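You operate a simulated robot arm through the tools that you are given. There is no shell and no other tool. Be economical: measure what you need, move in short steps, check, and stop when the job is done.

The job below is to be done with a simulated two-armed robot. You get a single attempt, and the scene is never put back.

## Task
Check both green capsules on the check bench in the size gauge and sort them.
Fine: one already sits in the gauge; FULL goes in the green tray, LOW in the red tub; leave the blue block slid back.

The check looks at the end state, three seconds after you hand in, the way a careful person would. Anything else that was tipped, shoved, dropped, spilled or broken makes it a failure.

## Robot
Two 7-joint arms with two-finger parallel grippers on one trunk, hanging from a carriage that runs on a rail from [-0.706, 0.161] to [1.42, -0.323] (x, y) and turns from -379 to 308 degrees about z. Base frame: it is fixed where the carriage stands at the start and does not move with it; the origin is on the floor, on the carriage's upright axis, x ahead of it, y to its left, z up; the surface under the hand at the start is at about z = 0.86. Lengths are in m, angles in degrees, forces in N, time in s.
The left shoulder is at the start at [0.04, 0.161, 1.188], the right one opposite. With the tool pointing down near the work surface each hand reaches from about 0.28 to 0.78 m from the robot's upright axis, wherever it stands, measured 20 degrees to its own side. Places, roughly: air lever [0, -0.5, 1]; blue block [0.6, -0.5, 0.9]; blue capsule [1.25, -0.75, 1]; inside of the green tray on the check bench [1, -0.4, 0.9]; inside of the red tub on the check bench [1.3, -0.5, 0.9]; load dial [0.1, -0.4, 1]; pink capsule [1, -0.75, 1]; seat of the size gauge [0.8, -0.6, 0.9]; small dial [1.7, -0.7, 0.9]; stirrer switch [1.6, -0.7, 0.9]. Payload 4.4 kg a hand.
Tool frame (each hand has its own): the origin (TCP) lies between the finger pads and is the grasp point; the fingertips stand 0.023 m ahead of it; z points along the fingers, y is the line along which they close. The gripper opens to 0.094 m. The fingers are 0.038 m wide and 0.01 m thick; the gripper's body (0.054 by 0.096 m) begins 0.039 m behind the TCP.
Orientation is that of the tool frame in the base frame, as a unit quaternion [w, x, y, z]. With the fingers straight down and closing along the base's y, the tool's x points along the base's -x, its y along +y and its z along -z.

## Interface
- The arms move only by the tool move_arm. It takes "left_deltas", "right_deltas" or both (then of equal length, played together; a hand with none holds still); each is a list of rows, each a list of 7 numbers: the opening in per cent of the stroke, from 0 (shut) to 100 (fully open), then the shift along the base's x, y, z in m, then the turn, a rotation vector about the base's x, y, z in degrees. In form: [[fingers, tx, ty, tz, ax, ay, az], ...]. A call has 1 to 10 rows; each row shifts and turns the commanded pose from where the row before left it. A row lasts 0.2 s, in which the tool goes at most 0.05 m and 8.6 degrees; a call with a longer step from one row to the next is refused whole, and so is a gripper value outside its range. A pose out of reach is approached as far as the arm can. The call stops where the force on the tool passes 40 N (or 10 N more than at its start, if that is more) or the arm is blocked; 0.2 s more then pass. Each finger travels about 0.045 m/s and halts on what it meets, pressing with about 31 N; the grip force reading is that of the motor and also rises with nothing between the fingers. The clock runs only during rows and for 0.2 s after the last one: add rows that do not move to give the fingers time. It gives the time, the measured TCP pose, the force on the tool (base axes), the opening and the grip force at its end, in the units of the frame above (readings bear some noise), with the torque about the TCP (base axes, N m) and any sound that the robot's microphone picked up, and new pictures: "show" is both (left out), scene, wrist or none (wrist: the cameras of the hands that moved).
- Cameras (640 x 400 px; columns grow to the right, rows downward): "scene" is now at [0.2144, -0.0517, 1.4662]; the picture's right is [-0.70, -0.72, 0.00], its down [-0.58, 0.57, -0.58] and it looks along [0.41, -0.40, -0.82] (base axes); focal length 242 px, centre (320, 200). "left" rides on the left gripper at [0.086, -0.016, -0.075] in its tool frame; the picture's right is [0.18, 0.98, 0.00], its down [-0.58, 0.11, -0.81] and it looks along [-0.79, 0.15, 0.59] (tool axes); focal length 243 px, centre (320, 200). "right" rides on the right gripper at [0.086, 0.016, -0.074] in its tool frame; the picture's right is [-0.18, 0.98, 0.00], its down [-0.58, -0.11, -0.81] and it looks along [-0.79, -0.15, 0.59] (tool axes); focal length 243 px, centre (320, 200). There is no depth. A picture from a camera that has moved, and an enlarged one, comes with that camera's place and axes in the base frame and with its lens.
- move_column(by): slides the trunk up (or, below 0, down) by that many m; the arms and the scene camera ride with it, the base frame stays. It gives what a move gives, with no picture.
- drive_base(legs): drives the robot by 1 to 6 legs, each [ahead, left, turn to the left] in m, m and degrees, along the robot's own axes; the way and the turn of a leg run together, so that a leg with both is an arc; at most 1.5 m and 180 degrees a leg. The arms and the cameras ride along, it lands a little off, and it stops where it bumps. It keeps to its track: a leg is cut to what the track allows. It gives what a move gives, and a new picture of the scene camera.
- aim_head(pan, tilt): turns the head with the scene camera to pan (to the left, within 86 degrees either way) and tilt (down, from -29 to 69), counted from straight ahead of the robot. It gives what a move gives, and a new picture of the scene camera.
- inspect(camera, box): a new picture of the part [left, top, right, bottom] of that camera's present view, enlarged. No time passes.
- finish_job(): hands the job in; it is judged then, once.

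Work in short steps. Places have to be worked out from the pictures, the camera data and where the tool is seen: move nearer, look again, correct. Check each grasp and each placing, and mend what went wrong. You have 120 turns and 260 pictures in all, those below and enlarged ones among them. Open the grippers and draw the arms clear of the work before you hand the job in, unless the task says otherwise; then end with one line.

The tools are called after "Emit:" as a command line: name --argument value ..., lists and objects as JSON in quotes. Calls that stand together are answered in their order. move_arm: Moves the arms, as the interface text tells. Its arguments: {"type":"object","properties":{"left_deltas":{"type":"array","items":{"type":"array","items":{"type":"number"}}},"right_deltas":{"type":"array","items":{"type":"array","items":{"type":"number"}}},"show":{"type":"string","enum":["both","scene","wrist","none"]}},"required":[]} The other tools are called the same way: move_column (by) slides the trunk up or down; drive_base (legs) drives the base; aim_head (pan, tilt) turns the head that bears the scene camera; inspect (camera, box) takes an enlarged picture of a part of a camera's view; finish_job () hands the job in.

At the start:

```text
clock: 0.0
left_ee_pos: [0.4467, -0.0364, 1.2034]
left_orientation: [0.0, -0.001, 1.0, 0.0]
left_ft_force: [-0.5, -0.1, 0.5]
left_moment: [-0.02, -0.01, -0.01]
left_finger_gap: 0.094
left_grasp_force: 0.1
right_ee_pos: [0.3207, -0.4413, 1.202]
right_orientation: [0.0, 0.0, 1.0, 0.0]
right_ft_force: [0.3, 0.0, -0.7]
right_moment: [-0.01, 0.0, 0.03]
right_finger_gap: 0.094
right_grasp_force: 0.1
trunk travel left (down, up): [-0.325, 0.445]
robot x, y, heading: [0.0005, -0.0044, 0.0]
head pan, tilt: [-44.3, 54.6]
```

scene: 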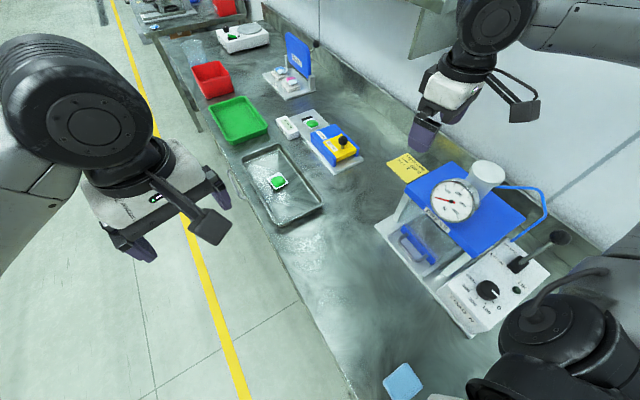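
right: 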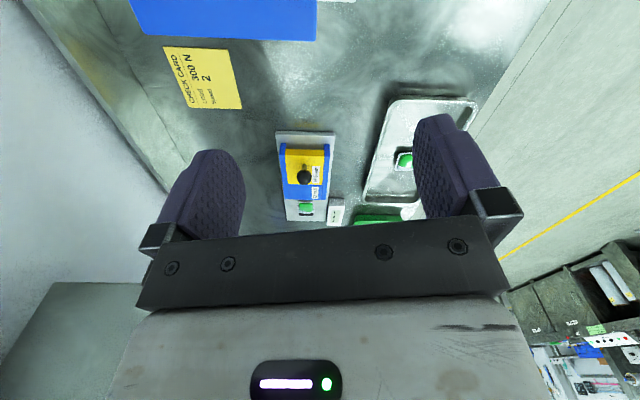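
left: 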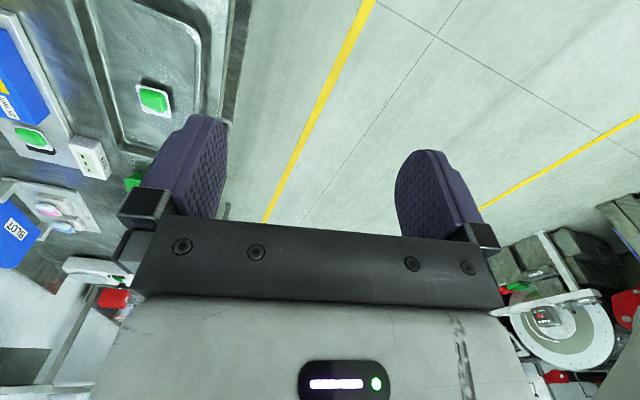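

I see the size gauge (blue block with yellow slider), a tray with one green capsule, green tray and red tub. I enlarge the gauge and the capsules first.

Emit:
inspect --camera "scene" --box '[230, 90, 390, 190]'

Emit:
inspect --camera "right" --box '[250, 100, 450, 225]'

Emit:
inspect --camera "left" --box '[0, 0, 240, 150]'

```text
4.00 times, centred on (310, 140) of scene
camera zoom: at [0.2144, -0.0517, 1.4662], right [-0.7, -0.72, 0.0], down [-0.58, 0.57, -0.58], along [0.41, -0.4, -0.82], focal length 969 px, centre (360, 440)
```

zoom: 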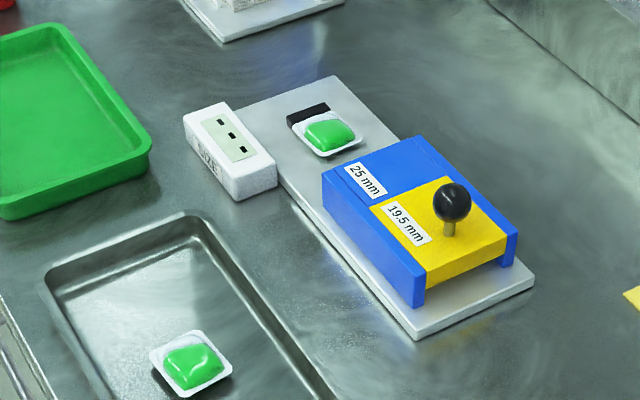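

```text
3.20 times, centred on (350, 162) of right
camera zoom: at [0.2343, -0.4242, 1.2756], right [0.18, 0.98, 0.0], down [0.58, -0.11, 0.81], along [0.79, -0.15, -0.59], focal length 776 px, centre (224, 320)
```

zoom: 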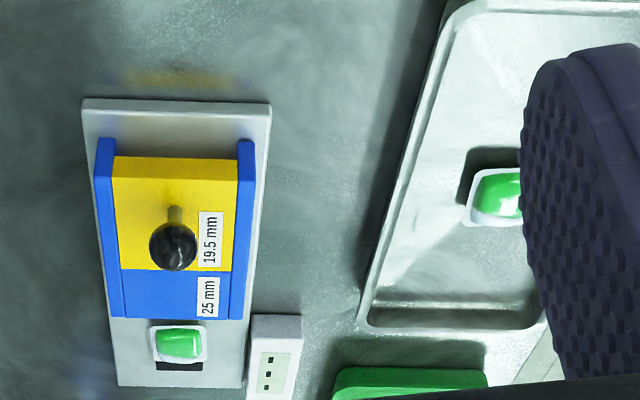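

```text
2.67 times, centred on (120, 75) of left
camera zoom: at [0.3604, -0.051, 1.2797], right [-0.19, 0.98, 0.0], down [0.58, 0.11, 0.81], along [0.79, 0.15, -0.59], focal length 647 px, centre (853, 533)
```

zoom: 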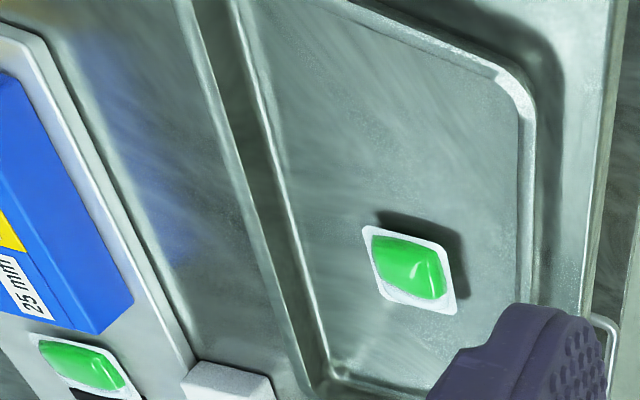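

The gauge is a step gauge (25 mm / 19.5 mm) with a small readout box. Before driving I look around for obstacles above the bench.

Emit:
aim_head --pan -50 --tilt 20

Emit:
aim_head --pan -25 --tilt 40

```text
clock: 1.0
left_ee_pos: [0.4477, -0.035, 1.2042]
left_orientation: [0.0, -0.001, 1.0, -0.001]
left_ft_force: [0.3, -0.1, -0.3]
left_moment: [-0.01, 0.0, -0.02]
left_finger_gap: 0.0942
left_grasp_force: 0.0
right_ee_pos: [0.3198, -0.4392, 1.2012]
right_orientation: [0.001, -0.001, 1.0, 0.0]
right_ft_force: [-1.1, -0.4, -0.2]
right_moment: [0.02, 0.04, 0.0]
right_finger_gap: 0.0939
right_grasp_force: 0.1
trunk travel left (down, up): [-0.325, 0.445]
robot x, y, heading: [0.0035, 0.0046, -0.1]
head pan, tilt: [-50.0, 20.0]
camera scene: at [0.2224, -0.0724, 1.5177], right [-0.77, -0.64, 0.0], down [-0.22, 0.26, -0.94], along [0.6, -0.72, -0.34], focal length 242 px, centre (320, 200)
```

scene: 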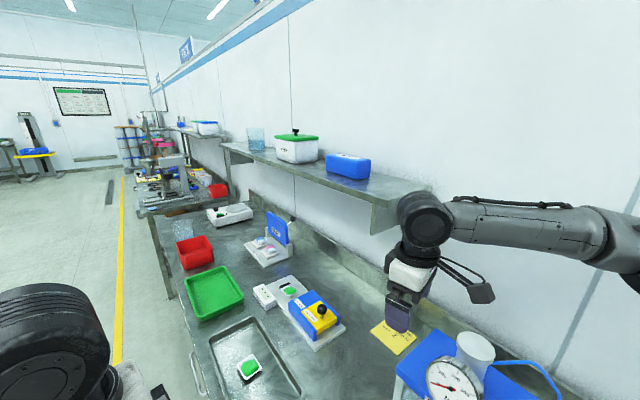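

```text
clock: 1.9
left_ee_pos: [0.4479, -0.036, 1.2043]
left_orientation: [0.001, -0.001, 1.0, 0.0]
left_ft_force: [-0.4, -0.9, -0.6]
left_moment: [0.02, 0.0, -0.03]
left_finger_gap: 0.0943
left_grasp_force: 0.1
right_ee_pos: [0.3207, -0.4405, 1.2016]
right_orientation: [0.0, -0.001, 1.0, 0.0]
right_ft_force: [0.1, -0.1, 0.6]
right_moment: [0.0, 0.01, -0.01]
right_finger_gap: 0.0941
right_grasp_force: 0.1
trunk travel left (down, up): [-0.325, 0.445]
robot x, y, heading: [-0.0008, 0.0006, -0.1]
head pan, tilt: [-25.0, 40.0]
camera scene: at [0.2395, -0.0371, 1.4864], right [-0.42, -0.91, 0.0], down [-0.58, 0.27, -0.77], along [0.69, -0.32, -0.64], focal length 242 px, centre (320, 200)
```

scene: 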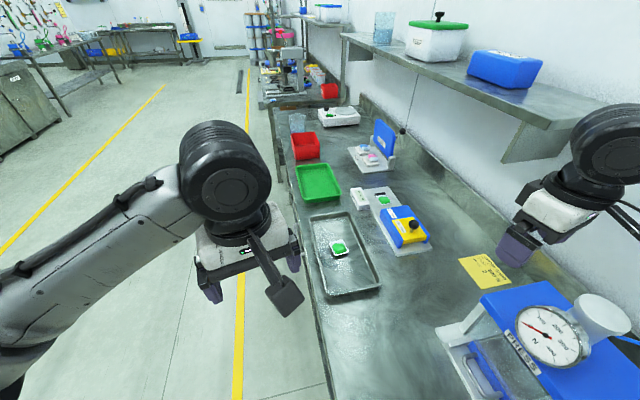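

The shelf front edge lies behind the gauge (about z 1.28), with its near end at x≈0.45. I'll work with the left arm from the side away from the shelf: turn to about -60°, then slide ~0.4 m along the rail.

Emit:
drive_base --legs '[[0, 0, -60], [0.279, 0.3, 0]]'

Emit:
aim_head --pan 15 --tilt 45

```text
clock: 7.1
left_ee_pos: [0.5964, -0.4954, 1.2043]
left_orientation: [-0.001, 0.497, 0.868, 0.0]
left_ft_force: [0.6, 0.6, -0.8]
left_moment: [0.01, -0.02, 0.0]
left_finger_gap: 0.0939
left_grasp_force: 0.1
right_ee_pos: [0.182, -0.5912, 1.2014]
right_orientation: [0.0, 0.497, 0.867, 0.0]
right_ft_force: [0.4, 0.2, -0.2]
right_moment: [-0.01, 0.0, -0.01]
right_finger_gap: 0.0939
right_grasp_force: 0.0
trunk travel left (down, up): [-0.325, 0.445]
robot x, y, heading: [0.4005, -0.0936, -60.1]
head pan, tilt: [-25.0, 40.0]
camera scene: at [0.4928, -0.3155, 1.4864], right [-1.0, -0.09, 0.0], down [-0.06, 0.64, -0.77], along [0.07, -0.76, -0.64], focal length 242 px, centre (320, 200)
```

scene: 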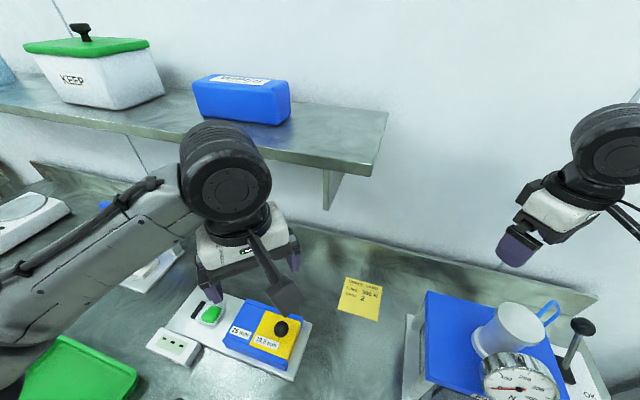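

```text
clock: 8.2
left_ee_pos: [0.5958, -0.4963, 1.2048]
left_orientation: [0.0, 0.498, 0.867, 0.0]
left_ft_force: [-0.2, -0.1, 0.1]
left_moment: [0.01, 0.0, 0.02]
left_finger_gap: 0.0939
left_grasp_force: 0.2
right_ee_pos: [0.1831, -0.5888, 1.201]
right_orientation: [0.002, 0.498, 0.867, 0.0]
right_ft_force: [-1.1, 0.4, -0.3]
right_moment: [0.03, 0.03, 0.0]
right_finger_gap: 0.0939
right_grasp_force: 0.1
trunk travel left (down, up): [-0.325, 0.445]
robot x, y, heading: [0.4026, -0.0917, -59.8]
head pan, tilt: [15.0, 45.0]
camera scene: at [0.5424, -0.288, 1.4791], right [-0.7, -0.71, 0.0], down [-0.5, 0.5, -0.71], along [0.5, -0.5, -0.71], focal length 242 px, centre (320, 200)
```

scene: 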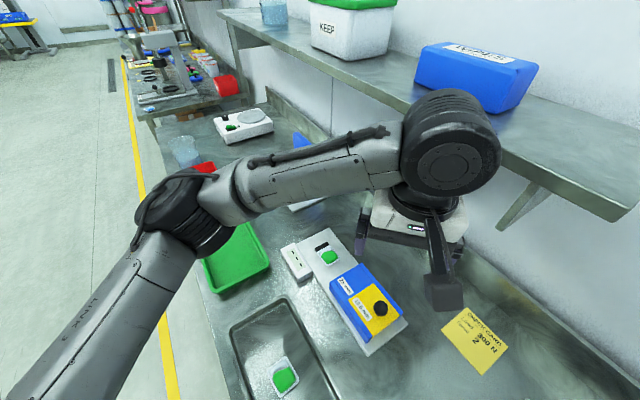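

Good view of the gauge. I enlarge it and the readout to understand the seat and mechanism, and the yellow card.

Emit:
inspect --camera "scene" --box '[270, 220, 430, 320]'

Emit:
inspect --camera "scene" --box '[430, 300, 520, 380]'

Emit:
inspect --camera "scene" --box '[220, 300, 380, 400]'

```text
4.00 times, centred on (350, 270) of scene
camera zoom: at [0.5424, -0.288, 1.4791], right [-0.7, -0.71, 0.0], down [-0.5, 0.5, -0.71], along [0.5, -0.5, -0.71], focal length 969 px, centre (200, -80)
```

zoom: 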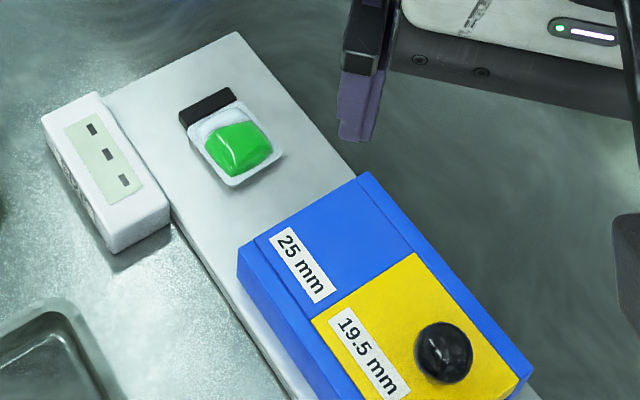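

```text
5.00 times, centred on (475, 340) of scene
camera zoom: at [0.5424, -0.288, 1.4791], right [-0.7, -0.71, 0.0], down [-0.5, 0.5, -0.71], along [0.5, -0.5, -0.71], focal length 1212 px, centre (-455, -500)
```

zoom: 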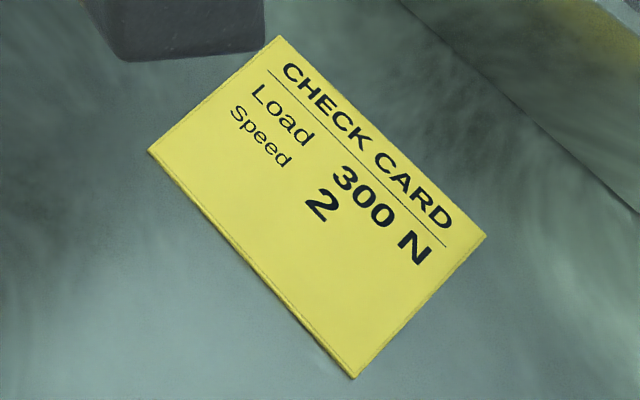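

```text
4.00 times, centred on (300, 350) of scene
camera zoom: at [0.5424, -0.288, 1.4791], right [-0.7, -0.71, 0.0], down [-0.5, 0.5, -0.71], along [0.5, -0.5, -0.71], focal length 969 px, centre (400, -400)
```

zoom: 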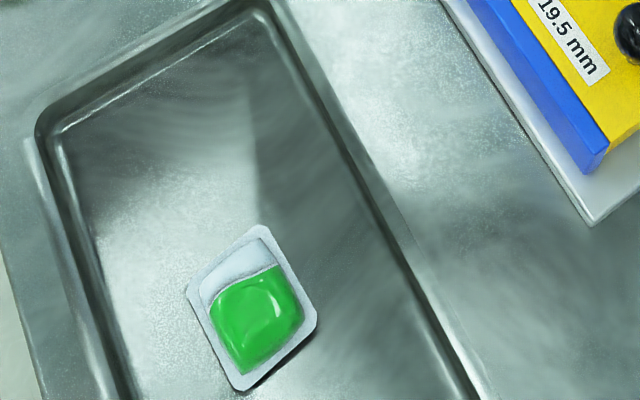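

The block slides along (0.975,-0.22) toward the seat: blue 25 mm arch first, yellow 19.5 mm step next. I turn the left hand +47° so the fingers close across the slide direction, and look from its camera.

Emit:
move_arm --left_deltas '[[100, 0, 0, 0, 0, 0, 7.9], [100, 0, 0, 0, 0, 0, 7.9], [100, 0, 0, 0, 0, 0, 7.9], [100, 0, 0, 0, 0, 0, 7.9], [100, 0, 0, 0, 0, 0, 7.9], [100, 0, 0, 0, 0, 0, 7.5]]'

```text
clock: 9.6
left_ee_pos: [0.5949, -0.495, 1.2051]
left_orientation: [-0.001, 0.109, 0.994, 0.0]
left_ft_force: [0.2, -0.1, -0.6]
left_moment: [0.03, 0.0, -0.02]
left_finger_gap: 0.094
left_grasp_force: 0.1
right_ee_pos: [0.1818, -0.5901, 1.2015]
right_orientation: [-0.001, 0.498, 0.867, 0.0]
right_ft_force: [0.1, 0.7, 0.3]
right_moment: [-0.01, 0.01, 0.02]
right_finger_gap: 0.0942
right_grasp_force: 0.1
trunk travel left (down, up): [-0.325, 0.445]
robot x, y, heading: [0.4059, -0.0934, -59.8]
head pan, tilt: [15.0, 45.0]
camera scene: at [0.5425, -0.288, 1.4791], right [-0.7, -0.71, 0.0], down [-0.5, 0.5, -0.71], along [0.5, -0.5, -0.71], focal length 242 px, centre (320, 200)
camera left: at [0.5073, -0.4917, 1.2798], right [0.03, 1.0, 0.0], down [0.59, -0.02, 0.81], along [0.81, -0.03, -0.59], focal length 243 px, centre (320, 200)
```

scene: 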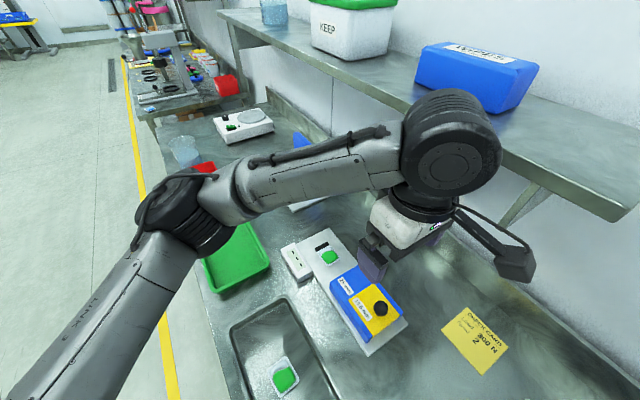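
left: 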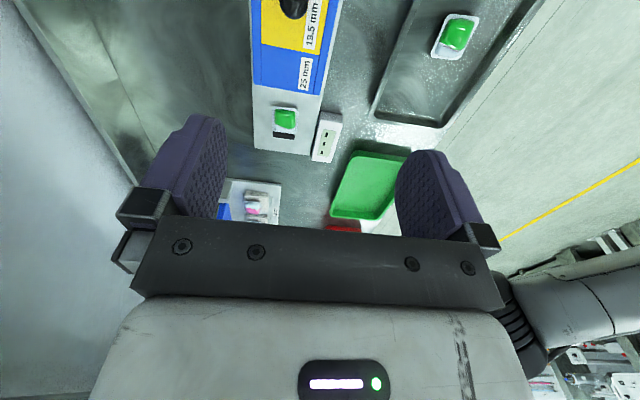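

Triangulated knob centre ≈ (0.597, -0.525, 0.943), block top ≈ 0.90. I descend over it to z≈1.02 and look again.

Emit:
move_arm --left_deltas '[[100, 0.002, -0.015, -0.03, 0, 0, 0], [100, 0, -0.015, -0.03, 0, 0, 0], [100, 0, 0, -0.045, 0, 0, 0], [100, 0, 0, -0.045, 0, 0, 0], [100, 0, 0, -0.035, 0, 0, 0], [100, 0, 0, 0, 0, 0, 0]]'

```text
clock: 11.0
left_ee_pos: [0.5985, -0.5237, 1.0205]
left_orientation: [-0.001, 0.111, 0.994, 0.0]
left_ft_force: [-0.1, 0.4, 0.5]
left_moment: [0.01, 0.01, -0.01]
left_finger_gap: 0.0942
left_grasp_force: 0.0
right_ee_pos: [0.1826, -0.5898, 1.2021]
right_orientation: [0.0, 0.498, 0.867, -0.001]
right_ft_force: [0.0, 0.7, -0.4]
right_moment: [-0.01, -0.01, -0.01]
right_finger_gap: 0.0942
right_grasp_force: 0.1
trunk travel left (down, up): [-0.325, 0.445]
robot x, y, heading: [0.4034, -0.0925, -60.1]
head pan, tilt: [15.0, 45.0]
camera scene: at [0.5426, -0.2882, 1.4792], right [-0.7, -0.71, 0.0], down [-0.5, 0.5, -0.71], along [0.5, -0.5, -0.71], focal length 242 px, centre (320, 200)
camera left: at [0.5104, -0.5189, 1.0949], right [0.04, 1.0, 0.0], down [0.59, -0.02, 0.81], along [0.81, -0.03, -0.59], focal length 243 px, centre (320, 200)
```

scene: 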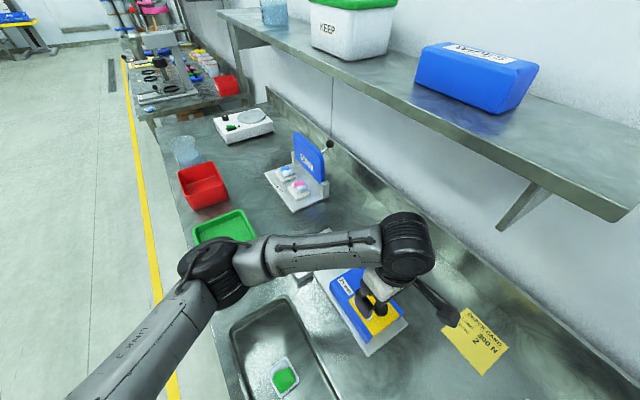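
left: 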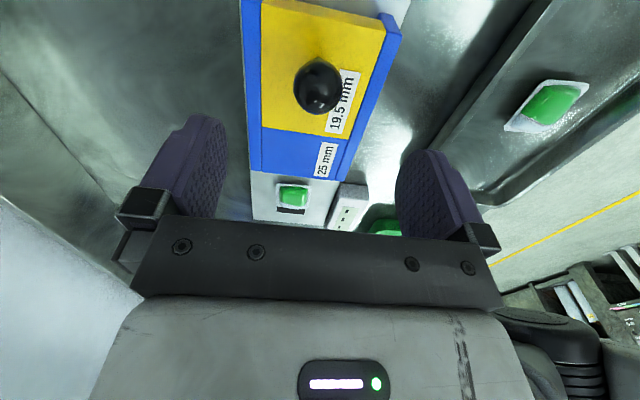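

Knob is at ≈(0.595, -0.523). I go down to z≈0.944 and close on it.

Emit:
move_arm --left_deltas '[[100, -0.003, 0, -0.04, 0, 0, 0], [100, 0, 0, -0.036, 0, 0, 0], [100, 0, 0, 0, 0, 0, 0], [50, 0, 0, 0, 0, 0, 0], [25, 0, 0, 0, 0, 0, 0], [0, 0, 0, 0, 0, 0, 0], [0, 0, 0, 0, 0, 0, 0], [0, 0, 0, 0, 0, 0, 0]]'

```text
clock: 12.8
left_ee_pos: [0.595, -0.5264, 0.943]
left_orientation: [0.0, 0.111, 0.994, 0.001]
left_ft_force: [-0.7, -6.7, -5.4]
left_moment: [-0.03, -0.02, 0.02]
left_finger_gap: 0.0312
left_grasp_force: 44.9
right_ee_pos: [0.1811, -0.5912, 1.2025]
right_orientation: [0.0, 0.498, 0.867, -0.001]
right_ft_force: [-0.3, -0.2, -0.3]
right_moment: [-0.01, -0.01, 0.0]
right_finger_gap: 0.094
right_grasp_force: 0.0
trunk travel left (down, up): [-0.325, 0.445]
robot x, y, heading: [0.4008, -0.0914, -59.7]
head pan, tilt: [15.0, 45.0]
camera scene: at [0.5423, -0.2886, 1.4791], right [-0.7, -0.71, 0.0], down [-0.5, 0.5, -0.71], along [0.5, -0.5, -0.71], focal length 242 px, centre (320, 200)
camera left: at [0.5068, -0.5205, 1.0194], right [0.04, 1.0, 0.0], down [0.59, -0.02, 0.81], along [0.81, -0.03, -0.59], focal length 243 px, centre (320, 200)
```

scene: 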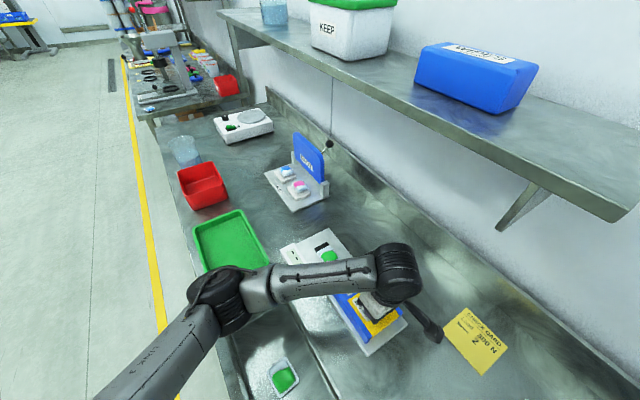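
left: 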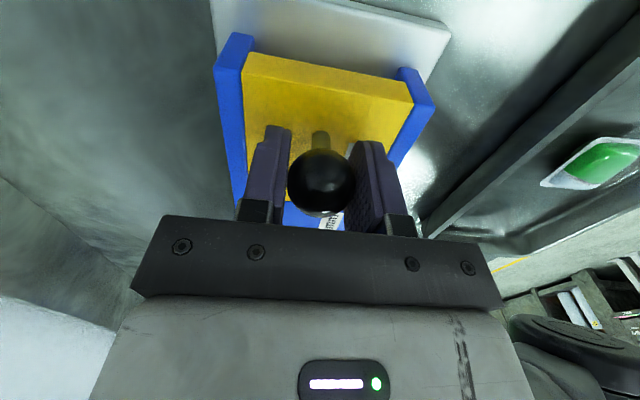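

Knob is gripped (31 mm). I push the block slowly along the slide by 6 cm.

Emit:
move_arm --left_deltas '[[0, 0.0098, -0.0022, 0, 0, 0, 0], [0, 0.0098, -0.0022, 0, 0, 0, 0], [0, 0.0098, -0.0022, 0, 0, 0, 0], [0, 0.0098, -0.0022, 0, 0, 0, 0], [0, 0.0098, -0.0022, 0, 0, 0, 0], [0, 0.0098, -0.0022, 0, 0, 0, 0]]'

```text
clock: 14.2
left_ee_pos: [0.655, -0.5386, 0.9438]
left_orientation: [0.0, 0.111, 0.994, 0.001]
left_ft_force: [1.2, 7.1, 15.1]
left_moment: [0.06, 0.54, -0.13]
left_finger_gap: 0.0313
left_grasp_force: 44.6
right_ee_pos: [0.1823, -0.5892, 1.2018]
right_orientation: [0.001, 0.497, 0.868, 0.0]
right_ft_force: [-0.4, 0.2, 0.4]
right_moment: [-0.01, 0.0, 0.01]
right_finger_gap: 0.0943
right_grasp_force: 0.1
trunk travel left (down, up): [-0.325, 0.445]
robot x, y, heading: [0.4002, -0.0923, -59.8]
head pan, tilt: [15.0, 45.0]
camera scene: at [0.543, -0.2878, 1.4793], right [-0.7, -0.71, 0.0], down [-0.5, 0.5, -0.71], along [0.5, -0.5, -0.71], focal length 242 px, centre (320, 200)
camera left: at [0.5662, -0.5341, 1.0193], right [0.04, 1.0, 0.0], down [0.59, -0.02, 0.81], along [0.81, -0.03, -0.59], focal length 243 px, centre (320, 200)
```

scene: 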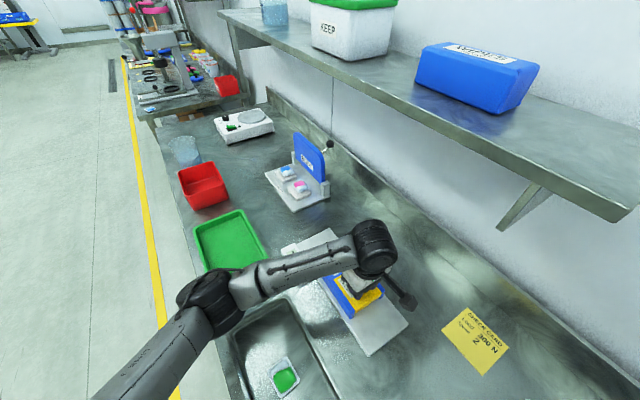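
left: 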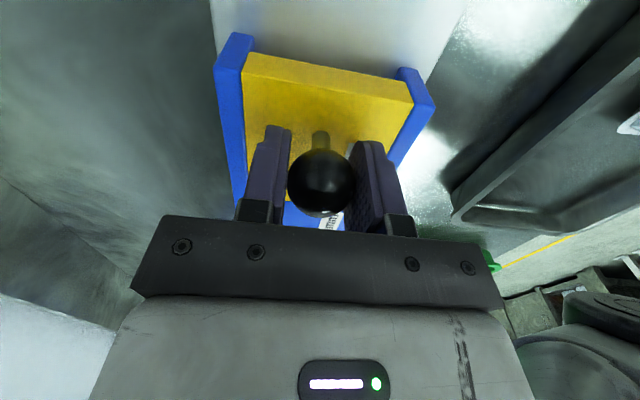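

Block travels freely. Continue in finer steps toward the expected contact (around 9–11 cm travel).

Emit:
move_arm --left_deltas '[[0, 0.0059, -0.0013, 0, 0, 0, 0], [0, 0.0059, -0.0013, 0, 0, 0, 0], [0, 0.0059, -0.0013, 0, 0, 0, 0], [0, 0.0059, -0.0013, 0, 0, 0, 0], [0, 0.0059, -0.0013, 0, 0, 0, 0]]'

```text
clock: 15.4
left_ee_pos: [0.6855, -0.5463, 0.9429]
left_orientation: [0.0, 0.11, 0.994, 0.0]
left_ft_force: [1.6, 8.7, 20.2]
left_moment: [0.02, 0.12, -0.07]
left_finger_gap: 0.031
left_grasp_force: 45.1
right_ee_pos: [0.1847, -0.59, 1.2022]
right_orientation: [0.0, 0.498, 0.867, 0.0]
right_ft_force: [-0.6, -0.4, -0.7]
right_moment: [-0.01, -0.02, 0.01]
right_finger_gap: 0.094
right_grasp_force: 0.1
trunk travel left (down, up): [-0.325, 0.445]
robot x, y, heading: [0.3991, -0.0894, -59.9]
head pan, tilt: [15.0, 45.0]
camera scene: at [0.5432, -0.2878, 1.4793], right [-0.7, -0.71, 0.0], down [-0.5, 0.5, -0.71], along [0.5, -0.5, -0.71], focal length 242 px, centre (320, 200)
camera left: at [0.5968, -0.5411, 1.0191], right [0.04, 1.0, 0.0], down [0.59, -0.02, 0.81], along [0.81, -0.03, -0.59], focal length 243 px, centre (320, 200)
```

scene: 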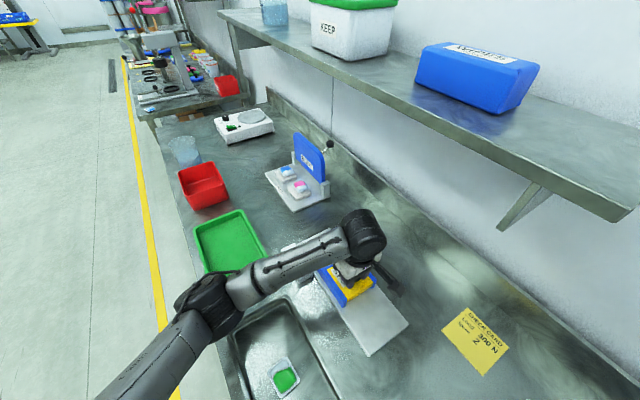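
left: 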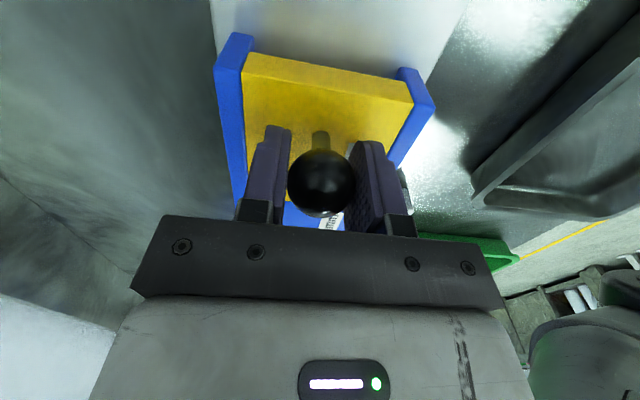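

Now creep by 3 mm steps watching the x force; I ease z up by 1 mm and y by +1 mm to relieve preload.

Emit:
move_arm --left_deltas '[[0, 0.003, 0.0005, 0.0008, 0, 0, 0], [0, 0.003, -0.0007, 0, 0, 0, 0], [0, 0.003, -0.0007, 0, 0, 0, 0], [0, 0, 0, 0, 0, 0, 0]]' --show "none"

Emit:
move_arm --left_deltas '[[0, 0.003, -0.0007, 0, 0, 0, 0], [0, 0.003, -0.0007, 0, 0, 0, 0], [0, 0.003, -0.0007, 0, 0, 0, 0], [0, 0, 0, 0, 0, 0, 0]]'

```text
clock: 16.4
left_ee_pos: [0.6927, -0.5475, 0.944]
left_orientation: [0.001, 0.111, 0.994, 0.001]
left_ft_force: [0.5, 2.8, 10.1]
left_moment: [-0.08, -0.08, -0.01]
left_finger_gap: 0.0312
left_grasp_force: 45.3
right_ee_pos: [0.182, -0.5895, 1.2014]
right_orientation: [0.001, 0.498, 0.867, 0.0]
right_ft_force: [0.1, 0.3, 0.5]
right_moment: [0.02, -0.01, 0.0]
right_finger_gap: 0.094
right_grasp_force: 0.1
trunk travel left (down, up): [-0.325, 0.445]
robot x, y, heading: [0.4035, -0.0866, -59.7]
head pan, tilt: [15.0, 45.0]
```

```text
clock: 17.4
left_ee_pos: [0.701, -0.5495, 0.9436]
left_orientation: [-0.001, 0.11, 0.994, 0.001]
left_ft_force: [1.3, 1.0, 5.2]
left_moment: [-0.05, -0.01, 0.03]
left_finger_gap: 0.0312
left_grasp_force: 44.8
right_ee_pos: [0.182, -0.5897, 1.2015]
right_orientation: [0.0, 0.498, 0.867, -0.001]
right_ft_force: [-0.2, 0.7, 0.2]
right_moment: [-0.02, 0.01, 0.02]
right_finger_gap: 0.0941
right_grasp_force: 0.1
trunk travel left (down, up): [-0.325, 0.445]
robot x, y, heading: [0.3967, -0.0888, -59.8]
head pan, tilt: [15.0, 45.0]
camera scene: at [0.5426, -0.2881, 1.4791], right [-0.7, -0.71, 0.0], down [-0.5, 0.5, -0.71], along [0.5, -0.5, -0.71], focal length 242 px, centre (320, 200)
camera left: at [0.6129, -0.5448, 1.0192], right [0.04, 1.0, 0.0], down [0.59, -0.02, 0.81], along [0.81, -0.03, -0.59], focal length 243 px, centre (320, 200)
```

scene: 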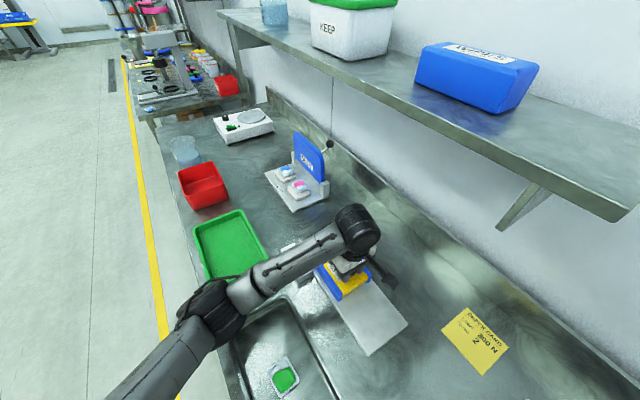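
left: 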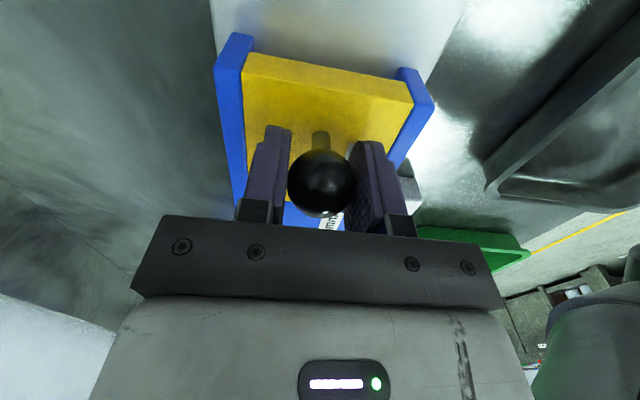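

Still free at 10.8 cm. Continue creeping.

Emit:
move_arm --left_deltas '[[0, 0.003, -0.0007, 0, 0, 0, 0], [0, 0.003, -0.0007, 0, 0, 0, 0], [0, 0, 0, 0, 0, 0, 0]]' --show "none"

Emit:
move_arm --left_deltas '[[0, 0.003, -0.0007, 0, 0, 0, 0], [0, 0.003, -0.0007, 0, 0, 0, 0], [0, 0, 0, 0, 0, 0, 0]]' --show "none"

Emit:
aim_head --pan 40 --tilt 50

```text
clock: 18.2
left_ee_pos: [0.7072, -0.5502, 0.9434]
left_orientation: [-0.001, 0.112, 0.994, 0.0]
left_ft_force: [-0.9, -0.6, 5.0]
left_moment: [0.04, -0.05, -0.04]
left_finger_gap: 0.0311
left_grasp_force: 44.8
right_ee_pos: [0.1822, -0.5902, 1.2021]
right_orientation: [0.0, 0.498, 0.867, 0.0]
right_ft_force: [0.4, 0.2, 0.1]
right_moment: [0.0, 0.0, -0.02]
right_finger_gap: 0.094
right_grasp_force: 0.1
trunk travel left (down, up): [-0.325, 0.445]
robot x, y, heading: [0.3978, -0.089, -59.8]
head pan, tilt: [15.0, 45.0]
```

```text
clock: 19.0
left_ee_pos: [0.713, -0.5522, 0.9438]
left_orientation: [-0.001, 0.111, 0.994, 0.0]
left_ft_force: [-1.0, -3.2, 1.4]
left_moment: [-0.04, 0.03, -0.04]
left_finger_gap: 0.031
left_grasp_force: 45.1
right_ee_pos: [0.1821, -0.5904, 1.2012]
right_orientation: [-0.001, 0.497, 0.868, 0.0]
right_ft_force: [-0.2, 1.1, -0.3]
right_moment: [0.02, -0.02, 0.0]
right_finger_gap: 0.0942
right_grasp_force: 0.1
trunk travel left (down, up): [-0.325, 0.445]
robot x, y, heading: [0.4002, -0.0958, -59.8]
head pan, tilt: [15.0, 45.0]
```

```text
clock: 19.9
left_ee_pos: [0.7136, -0.552, 0.9442]
left_orientation: [0.0, 0.11, 0.994, 0.001]
left_ft_force: [-1.2, -3.7, -0.4]
left_moment: [0.04, 0.0, 0.04]
left_finger_gap: 0.0312
left_grasp_force: 45.1
right_ee_pos: [0.1823, -0.5898, 1.2014]
right_orientation: [0.0, 0.498, 0.867, 0.0]
right_ft_force: [0.4, 0.0, 0.8]
right_moment: [-0.01, 0.02, 0.05]
right_finger_gap: 0.0939
right_grasp_force: 0.1
trunk travel left (down, up): [-0.325, 0.445]
robot x, y, heading: [0.4033, -0.0903, -59.8]
head pan, tilt: [40.0, 50.0]
camera scene: at [0.5571, -0.2573, 1.4723], right [-0.34, -0.94, 0.0], down [-0.72, 0.26, -0.64], along [0.6, -0.22, -0.77], focal length 242 px, centre (320, 200)
```

scene: 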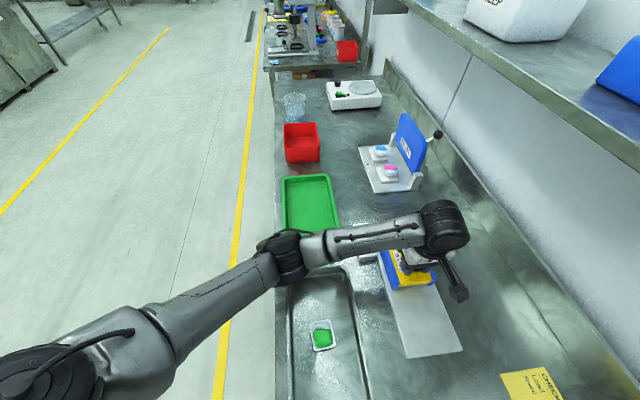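

No contact yet at 12.1 cm travel. Continue in small steps.

Emit:
move_arm --left_deltas '[[0, 0.003, -0.0005, 0, 0, 0, 0], [0, 0.003, -0.0005, 0, 0, 0, 0], [0, 0, 0, 0, 0, 0, 0]]' --show "none"

Emit:
move_arm --left_deltas '[[0, 0.003, -0.0006, 0, 0, 0, 0], [0, 0.003, -0.0006, 0, 0, 0, 0], [0, 0, 0, 0, 0, 0, 0]]' --show "none"

Emit:
inspect --camera "scene" --box '[330, 200, 490, 300]'

```text
clock: 20.6
left_ee_pos: [0.7191, -0.5524, 0.9449]
left_orientation: [0.001, 0.111, 0.994, 0.0]
left_ft_force: [-0.1, -4.7, -2.9]
left_moment: [0.06, -0.11, -0.02]
left_finger_gap: 0.0311
left_grasp_force: 45.6
right_ee_pos: [0.1812, -0.5896, 1.2022]
right_orientation: [0.0, 0.497, 0.867, -0.001]
right_ft_force: [0.1, 0.6, 0.3]
right_moment: [0.02, 0.05, 0.03]
right_finger_gap: 0.0939
right_grasp_force: 0.0
trunk travel left (down, up): [-0.325, 0.445]
robot x, y, heading: [0.4066, -0.0914, -59.7]
head pan, tilt: [40.0, 50.0]
```

```text
clock: 21.4
left_ee_pos: [0.7237, -0.5542, 0.9421]
left_orientation: [-0.001, 0.111, 0.994, 0.001]
left_ft_force: [-1.2, -7.5, -10.2]
left_moment: [-0.06, -0.16, -0.04]
left_finger_gap: 0.0309
left_grasp_force: 44.9
right_ee_pos: [0.1813, -0.5906, 1.203]
right_orientation: [-0.001, 0.498, 0.867, 0.0]
right_ft_force: [-0.5, 0.4, -0.4]
right_moment: [0.02, 0.02, -0.01]
right_finger_gap: 0.094
right_grasp_force: 0.1
trunk travel left (down, up): [-0.325, 0.445]
robot x, y, heading: [0.403, -0.0924, -59.6]
head pan, tilt: [40.0, 50.0]
```

```text
4.00 times, centred on (410, 250) of scene
camera zoom: at [0.5568, -0.2571, 1.4721], right [-0.34, -0.94, 0.0], down [-0.72, 0.26, -0.64], along [0.6, -0.22, -0.77], focal length 969 px, centre (-40, 0)
```

zoom: 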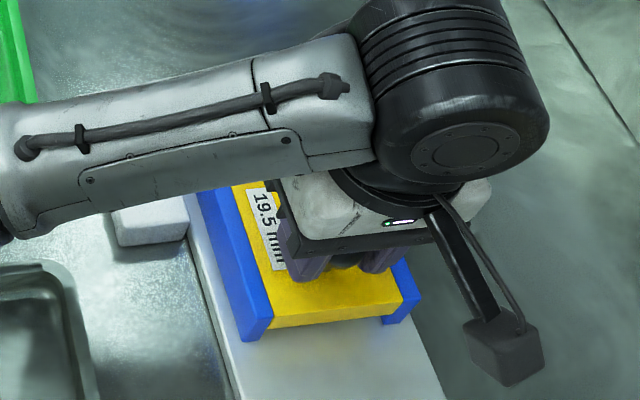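

No x resistance at 13 cm; small side preload, so I correct y/z slightly and continue.

Emit:
move_arm --left_deltas '[[0, 0.003, -0.0015, -0.001, 0, 0, 0], [0, 0.003, -0.0007, 0, 0, 0, 0], [0, 0, 0, 0, 0, 0, 0]]' --show "none"

Emit:
move_arm --left_deltas '[[0, 0.003, -0.0007, 0, 0, 0, 0], [0, 0.003, -0.0007, 0, 0, 0, 0], [0, 0, 0, 0, 0, 0, 0]]' --show "none"

Emit:
move_arm --left_deltas '[[0, 0.003, -0.0007, 0, 0, 0, 0], [0, 0.003, -0.0007, 0, 0, 0, 0], [0, 0, 0, 0, 0, 0, 0]]' --show "scene"

```text
clock: 22.2
left_ee_pos: [0.7311, -0.5556, 0.9439]
left_orientation: [-0.001, 0.111, 0.994, 0.0]
left_ft_force: [-0.7, -0.3, -1.8]
left_moment: [0.13, 0.31, -0.01]
left_finger_gap: 0.031
left_grasp_force: 44.9
right_ee_pos: [0.1822, -0.5896, 1.2012]
right_orientation: [0.0, 0.497, 0.868, 0.0]
right_ft_force: [-0.3, 0.8, 0.8]
right_moment: [0.03, 0.01, 0.0]
right_finger_gap: 0.0939
right_grasp_force: 0.1
trunk travel left (down, up): [-0.325, 0.445]
robot x, y, heading: [0.3994, -0.0909, -59.7]
head pan, tilt: [40.0, 50.0]
```

```text
clock: 23.1
left_ee_pos: [0.7375, -0.5574, 0.944]
left_orientation: [0.0, 0.11, 0.994, 0.0]
left_ft_force: [0.4, 3.5, 7.9]
left_moment: [-0.01, 0.2, -0.04]
left_finger_gap: 0.0306
left_grasp_force: 45.1
right_ee_pos: [0.1841, -0.5903, 1.2017]
right_orientation: [0.0, 0.498, 0.867, 0.0]
right_ft_force: [0.3, 0.4, 0.5]
right_moment: [0.02, 0.01, 0.01]
right_finger_gap: 0.0937
right_grasp_force: 0.0
trunk travel left (down, up): [-0.325, 0.445]
robot x, y, heading: [0.4064, -0.0902, -59.9]
head pan, tilt: [40.0, 50.0]
```

```text
clock: 23.9
left_ee_pos: [0.7409, -0.5579, 0.9426]
left_orientation: [-0.001, 0.112, 0.994, 0.0]
left_ft_force: [-8.2, 10.1, 17.2]
left_moment: [-0.12, -0.5, -0.04]
left_finger_gap: 0.0309
left_grasp_force: 45.2
right_ee_pos: [0.181, -0.5898, 1.2001]
right_orientation: [-0.001, 0.497, 0.868, 0.002]
right_ft_force: [0.1, -0.6, -0.7]
right_moment: [0.02, -0.01, 0.01]
right_finger_gap: 0.0941
right_grasp_force: 0.0
trunk travel left (down, up): [-0.325, 0.445]
robot x, y, heading: [0.4026, -0.0948, -59.8]
head pan, tilt: [40.0, 50.0]
camera scene: at [0.5567, -0.2564, 1.4722], right [-0.34, -0.94, 0.0], down [-0.72, 0.26, -0.64], along [0.6, -0.22, -0.77], focal length 242 px, centre (320, 200)
```

scene: 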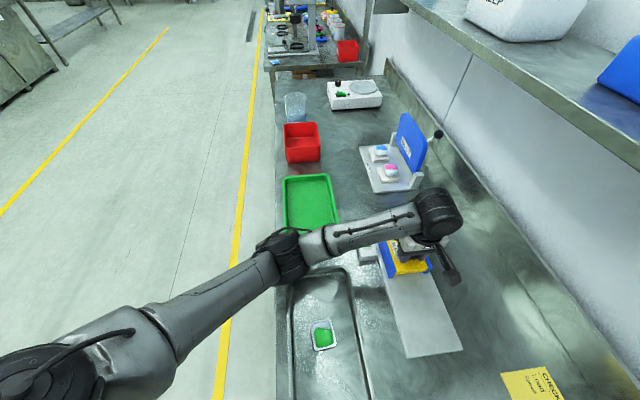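

Resistance now at ~14.7 cm travel. I release the knob, lift clear and look at the gauge and readout.

Emit:
move_arm --left_deltas '[[30, 0, 0, 0, 0, 0, 0], [60, 0, 0, 0, 0, 0, 0], [80, 0, 0, 0, 0, 0, 0], [80, 0, 0, 0, 0, 0, 0], [80, 0, 0, 0.04, 0, 0, 0], [80, 0, 0, 0.04, 0, 0, 0], [80, -0.03, 0, 0.04, 0, 0, 0], [80, -0.04, 0, 0.02, 0, 0, 0], [80, -0.04, 0, 0.02, 0, 0, 0], [80, 0, 0, 0, 0, 0, 0]]'

Emit:
inspect --camera "left" --box '[200, 0, 440, 150]'

```text
clock: 26.1
left_ee_pos: [0.6358, -0.5598, 1.1039]
left_orientation: [0.0, 0.111, 0.994, 0.001]
left_ft_force: [0.7, -0.6, 0.6]
left_moment: [0.0, -0.03, -0.05]
left_finger_gap: 0.0753
left_grasp_force: 0.1
right_ee_pos: [0.1816, -0.5891, 1.2008]
right_orientation: [0.0, 0.498, 0.867, -0.001]
right_ft_force: [0.3, -0.4, 0.0]
right_moment: [0.01, 0.01, 0.01]
right_finger_gap: 0.0937
right_grasp_force: 0.1
trunk travel left (down, up): [-0.325, 0.445]
robot x, y, heading: [0.4022, -0.0888, -60.1]
head pan, tilt: [40.0, 50.0]
camera scene: at [0.5575, -0.2566, 1.4722], right [-0.34, -0.94, 0.0], down [-0.72, 0.26, -0.64], along [0.61, -0.22, -0.77], focal length 242 px, centre (320, 200)
camera left: at [0.5459, -0.5541, 1.1802], right [0.04, 1.0, 0.0], down [0.59, -0.02, 0.81], along [0.81, -0.03, -0.59], focal length 243 px, centre (320, 200)
```

scene: 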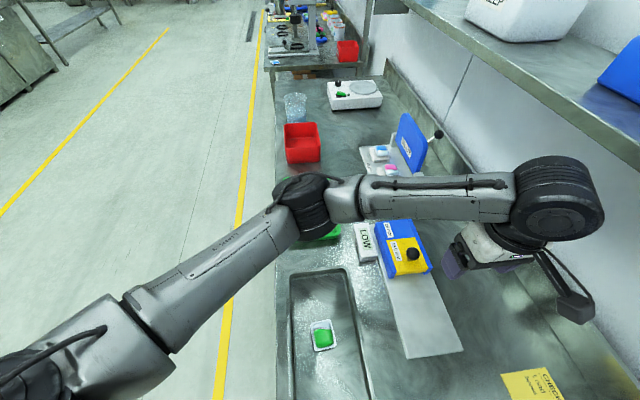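
left: 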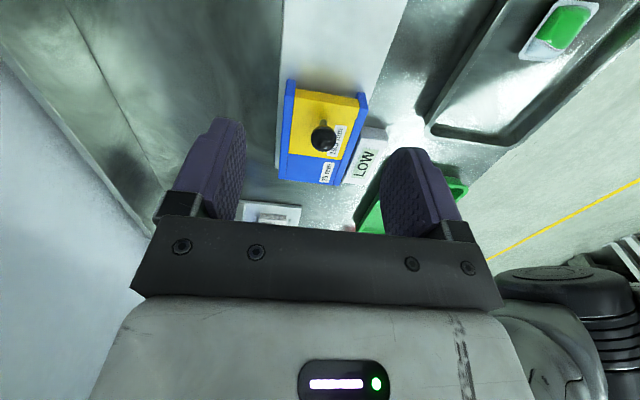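

```text
2.67 times, centred on (320, 75) of left
camera zoom: at [0.5459, -0.5541, 1.1802], right [0.04, 1.0, 0.0], down [0.59, -0.02, 0.81], along [0.81, -0.03, -0.59], focal length 647 px, centre (320, 533)
```

zoom: 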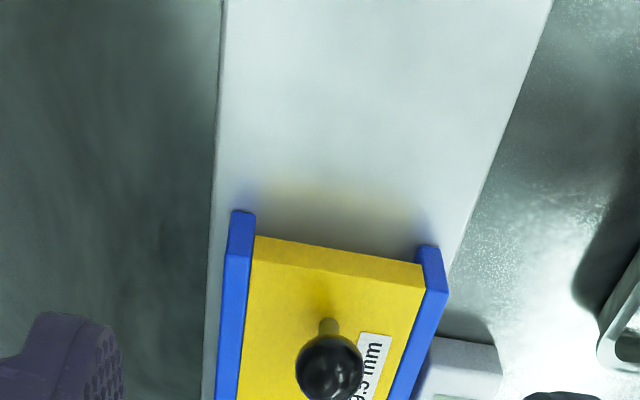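

The readout shows LOW: the seated capsule passed under both steps. Now I re-grip the knob to slide the block back.

Emit:
move_arm --left_deltas '[[90, 0.04, 0, -0.02, 0, 0, 0], [90, 0.04, 0, -0.02, 0, 0, 0], [90, 0.026, 0, -0.04, 0, 0, 0], [90, 0, 0, -0.04, 0, 0, 0], [90, 0, 0, -0.04, 0, 0, 0], [90, 0, 0, 0, 0, 0, 0], [50, 0, 0, 0, 0, 0, 0], [20, 0, 0, 0, 0, 0, 0], [0, 0, 0, 0, 0, 0, 0], [0, 0, 0, 0, 0, 0, 0]]'

```text
clock: 28.2
left_ee_pos: [0.7354, -0.5572, 0.9421]
left_orientation: [0.001, 0.111, 0.994, 0.001]
left_ft_force: [0.3, 4.1, 1.0]
left_moment: [0.03, -0.04, 0.03]
left_finger_gap: 0.0314
left_grasp_force: 39.0
right_ee_pos: [0.1817, -0.5898, 1.2028]
right_orientation: [0.0, 0.498, 0.867, 0.0]
right_ft_force: [-0.3, -0.2, 0.5]
right_moment: [0.01, -0.02, -0.01]
right_finger_gap: 0.0938
right_grasp_force: 0.1
trunk travel left (down, up): [-0.325, 0.445]
robot x, y, heading: [0.402, -0.092, -59.7]
head pan, tilt: [40.0, 50.0]
camera scene: at [0.5573, -0.2564, 1.4722], right [-0.34, -0.94, 0.0], down [-0.72, 0.26, -0.64], along [0.6, -0.22, -0.77], focal length 242 px, centre (320, 200)
camera left: at [0.648, -0.5528, 1.018], right [0.04, 1.0, 0.0], down [0.59, -0.02, 0.81], along [0.81, -0.03, -0.59], focal length 243 px, centre (320, 200)
```

scene: 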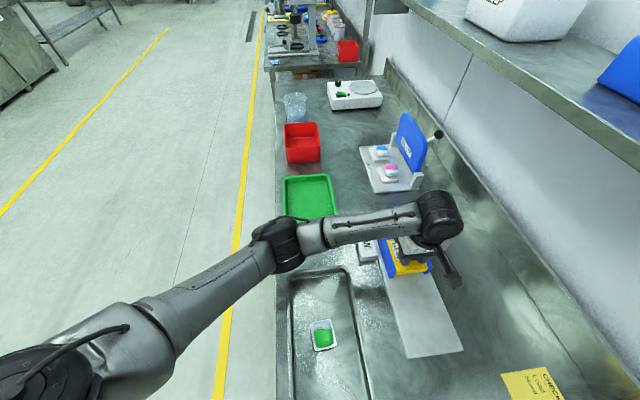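
left: 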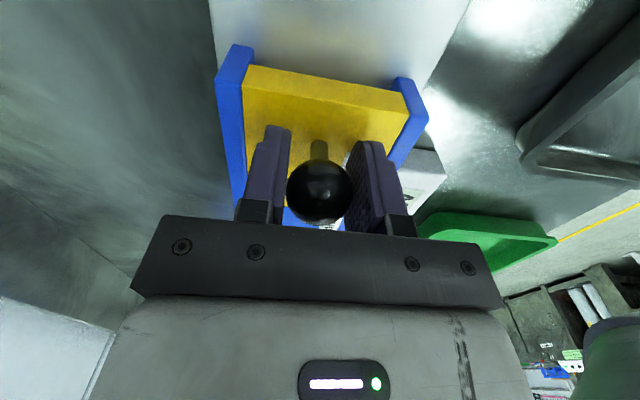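

Gripped again. Pulling the block back ~14.5 cm in moderate steps.

Emit:
move_arm --left_deltas '[[0, -0.016, 0.0035, 0, 0, 0, 0], [0, -0.016, 0.0035, 0, 0, 0, 0], [0, -0.016, 0.0035, 0, 0, 0, 0], [0, -0.016, 0.0035, 0, 0, 0, 0], [0, -0.016, 0.0035, 0, 0, 0, 0], [0, -0.016, 0.0035, 0, 0, 0, 0], [0, -0.016, 0.0035, 0, 0, 0, 0], [0, -0.016, 0.0035, 0, 0, 0, 0], [0, 0, 0, 0, 0, 0, 0]]' --show "none"

Emit:
move_arm --left_deltas '[[0, -0.004, 0.0009, 0, 0, 0, 0], [0, -0.004, 0.0009, 0, 0, 0, 0], [0, -0.004, 0.0009, 0, 0, 0, 0], [0, -0.003, 0.0007, 0, 0, 0, 0], [0, 0, 0, 0, 0, 0, 0]]'

```text
clock: 30.2
left_ee_pos: [0.6089, -0.5291, 0.9436]
left_orientation: [-0.001, 0.11, 0.994, 0.001]
left_ft_force: [2.5, 8.9, -4.4]
left_moment: [0.02, 0.02, 0.07]
left_finger_gap: 0.0312
left_grasp_force: 44.8
right_ee_pos: [0.1819, -0.5886, 1.2007]
right_orientation: [-0.001, 0.498, 0.867, -0.001]
right_ft_force: [0.3, 0.8, -1.3]
right_moment: [-0.04, 0.01, 0.01]
right_finger_gap: 0.0942
right_grasp_force: 0.0
trunk travel left (down, up): [-0.325, 0.445]
robot x, y, heading: [0.4013, -0.0909, -59.9]
head pan, tilt: [40.0, 50.0]
```

```text
clock: 31.4
left_ee_pos: [0.5966, -0.5259, 0.9425]
left_orientation: [0.001, 0.111, 0.994, 0.002]
left_ft_force: [2.5, 9.8, -6.3]
left_moment: [-0.02, -0.11, -0.01]
left_finger_gap: 0.0311
left_grasp_force: 45.0
right_ee_pos: [0.1817, -0.5876, 1.2011]
right_orientation: [-0.002, 0.498, 0.867, 0.0]
right_ft_force: [-0.1, 0.1, -0.4]
right_moment: [-0.01, 0.04, 0.04]
right_finger_gap: 0.094
right_grasp_force: 0.0
trunk travel left (down, up): [-0.325, 0.445]
robot x, y, heading: [0.4002, -0.0918, -59.5]
head pan, tilt: [40.0, 50.0]
camera scene: at [0.5574, -0.2555, 1.4719], right [-0.34, -0.94, 0.0], down [-0.72, 0.26, -0.64], along [0.61, -0.22, -0.77], focal length 242 px, centre (320, 200)
camera left: at [0.5077, -0.521, 1.018], right [0.04, 1.0, 0.0], down [0.59, -0.02, 0.81], along [0.81, -0.03, -0.59], focal length 243 px, centre (320, 200)
```

scene: 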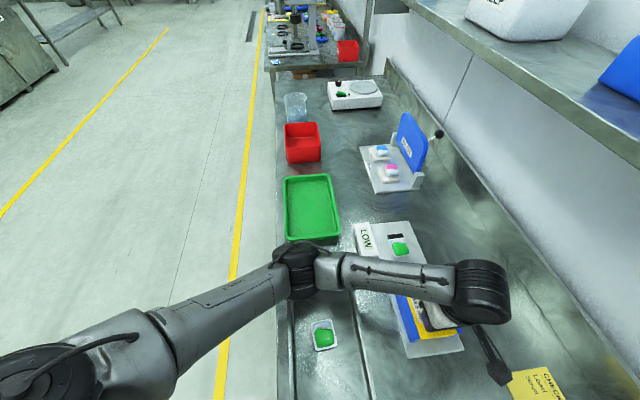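
left: 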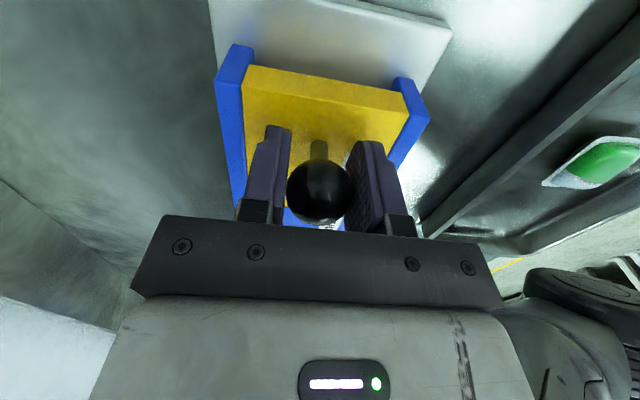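

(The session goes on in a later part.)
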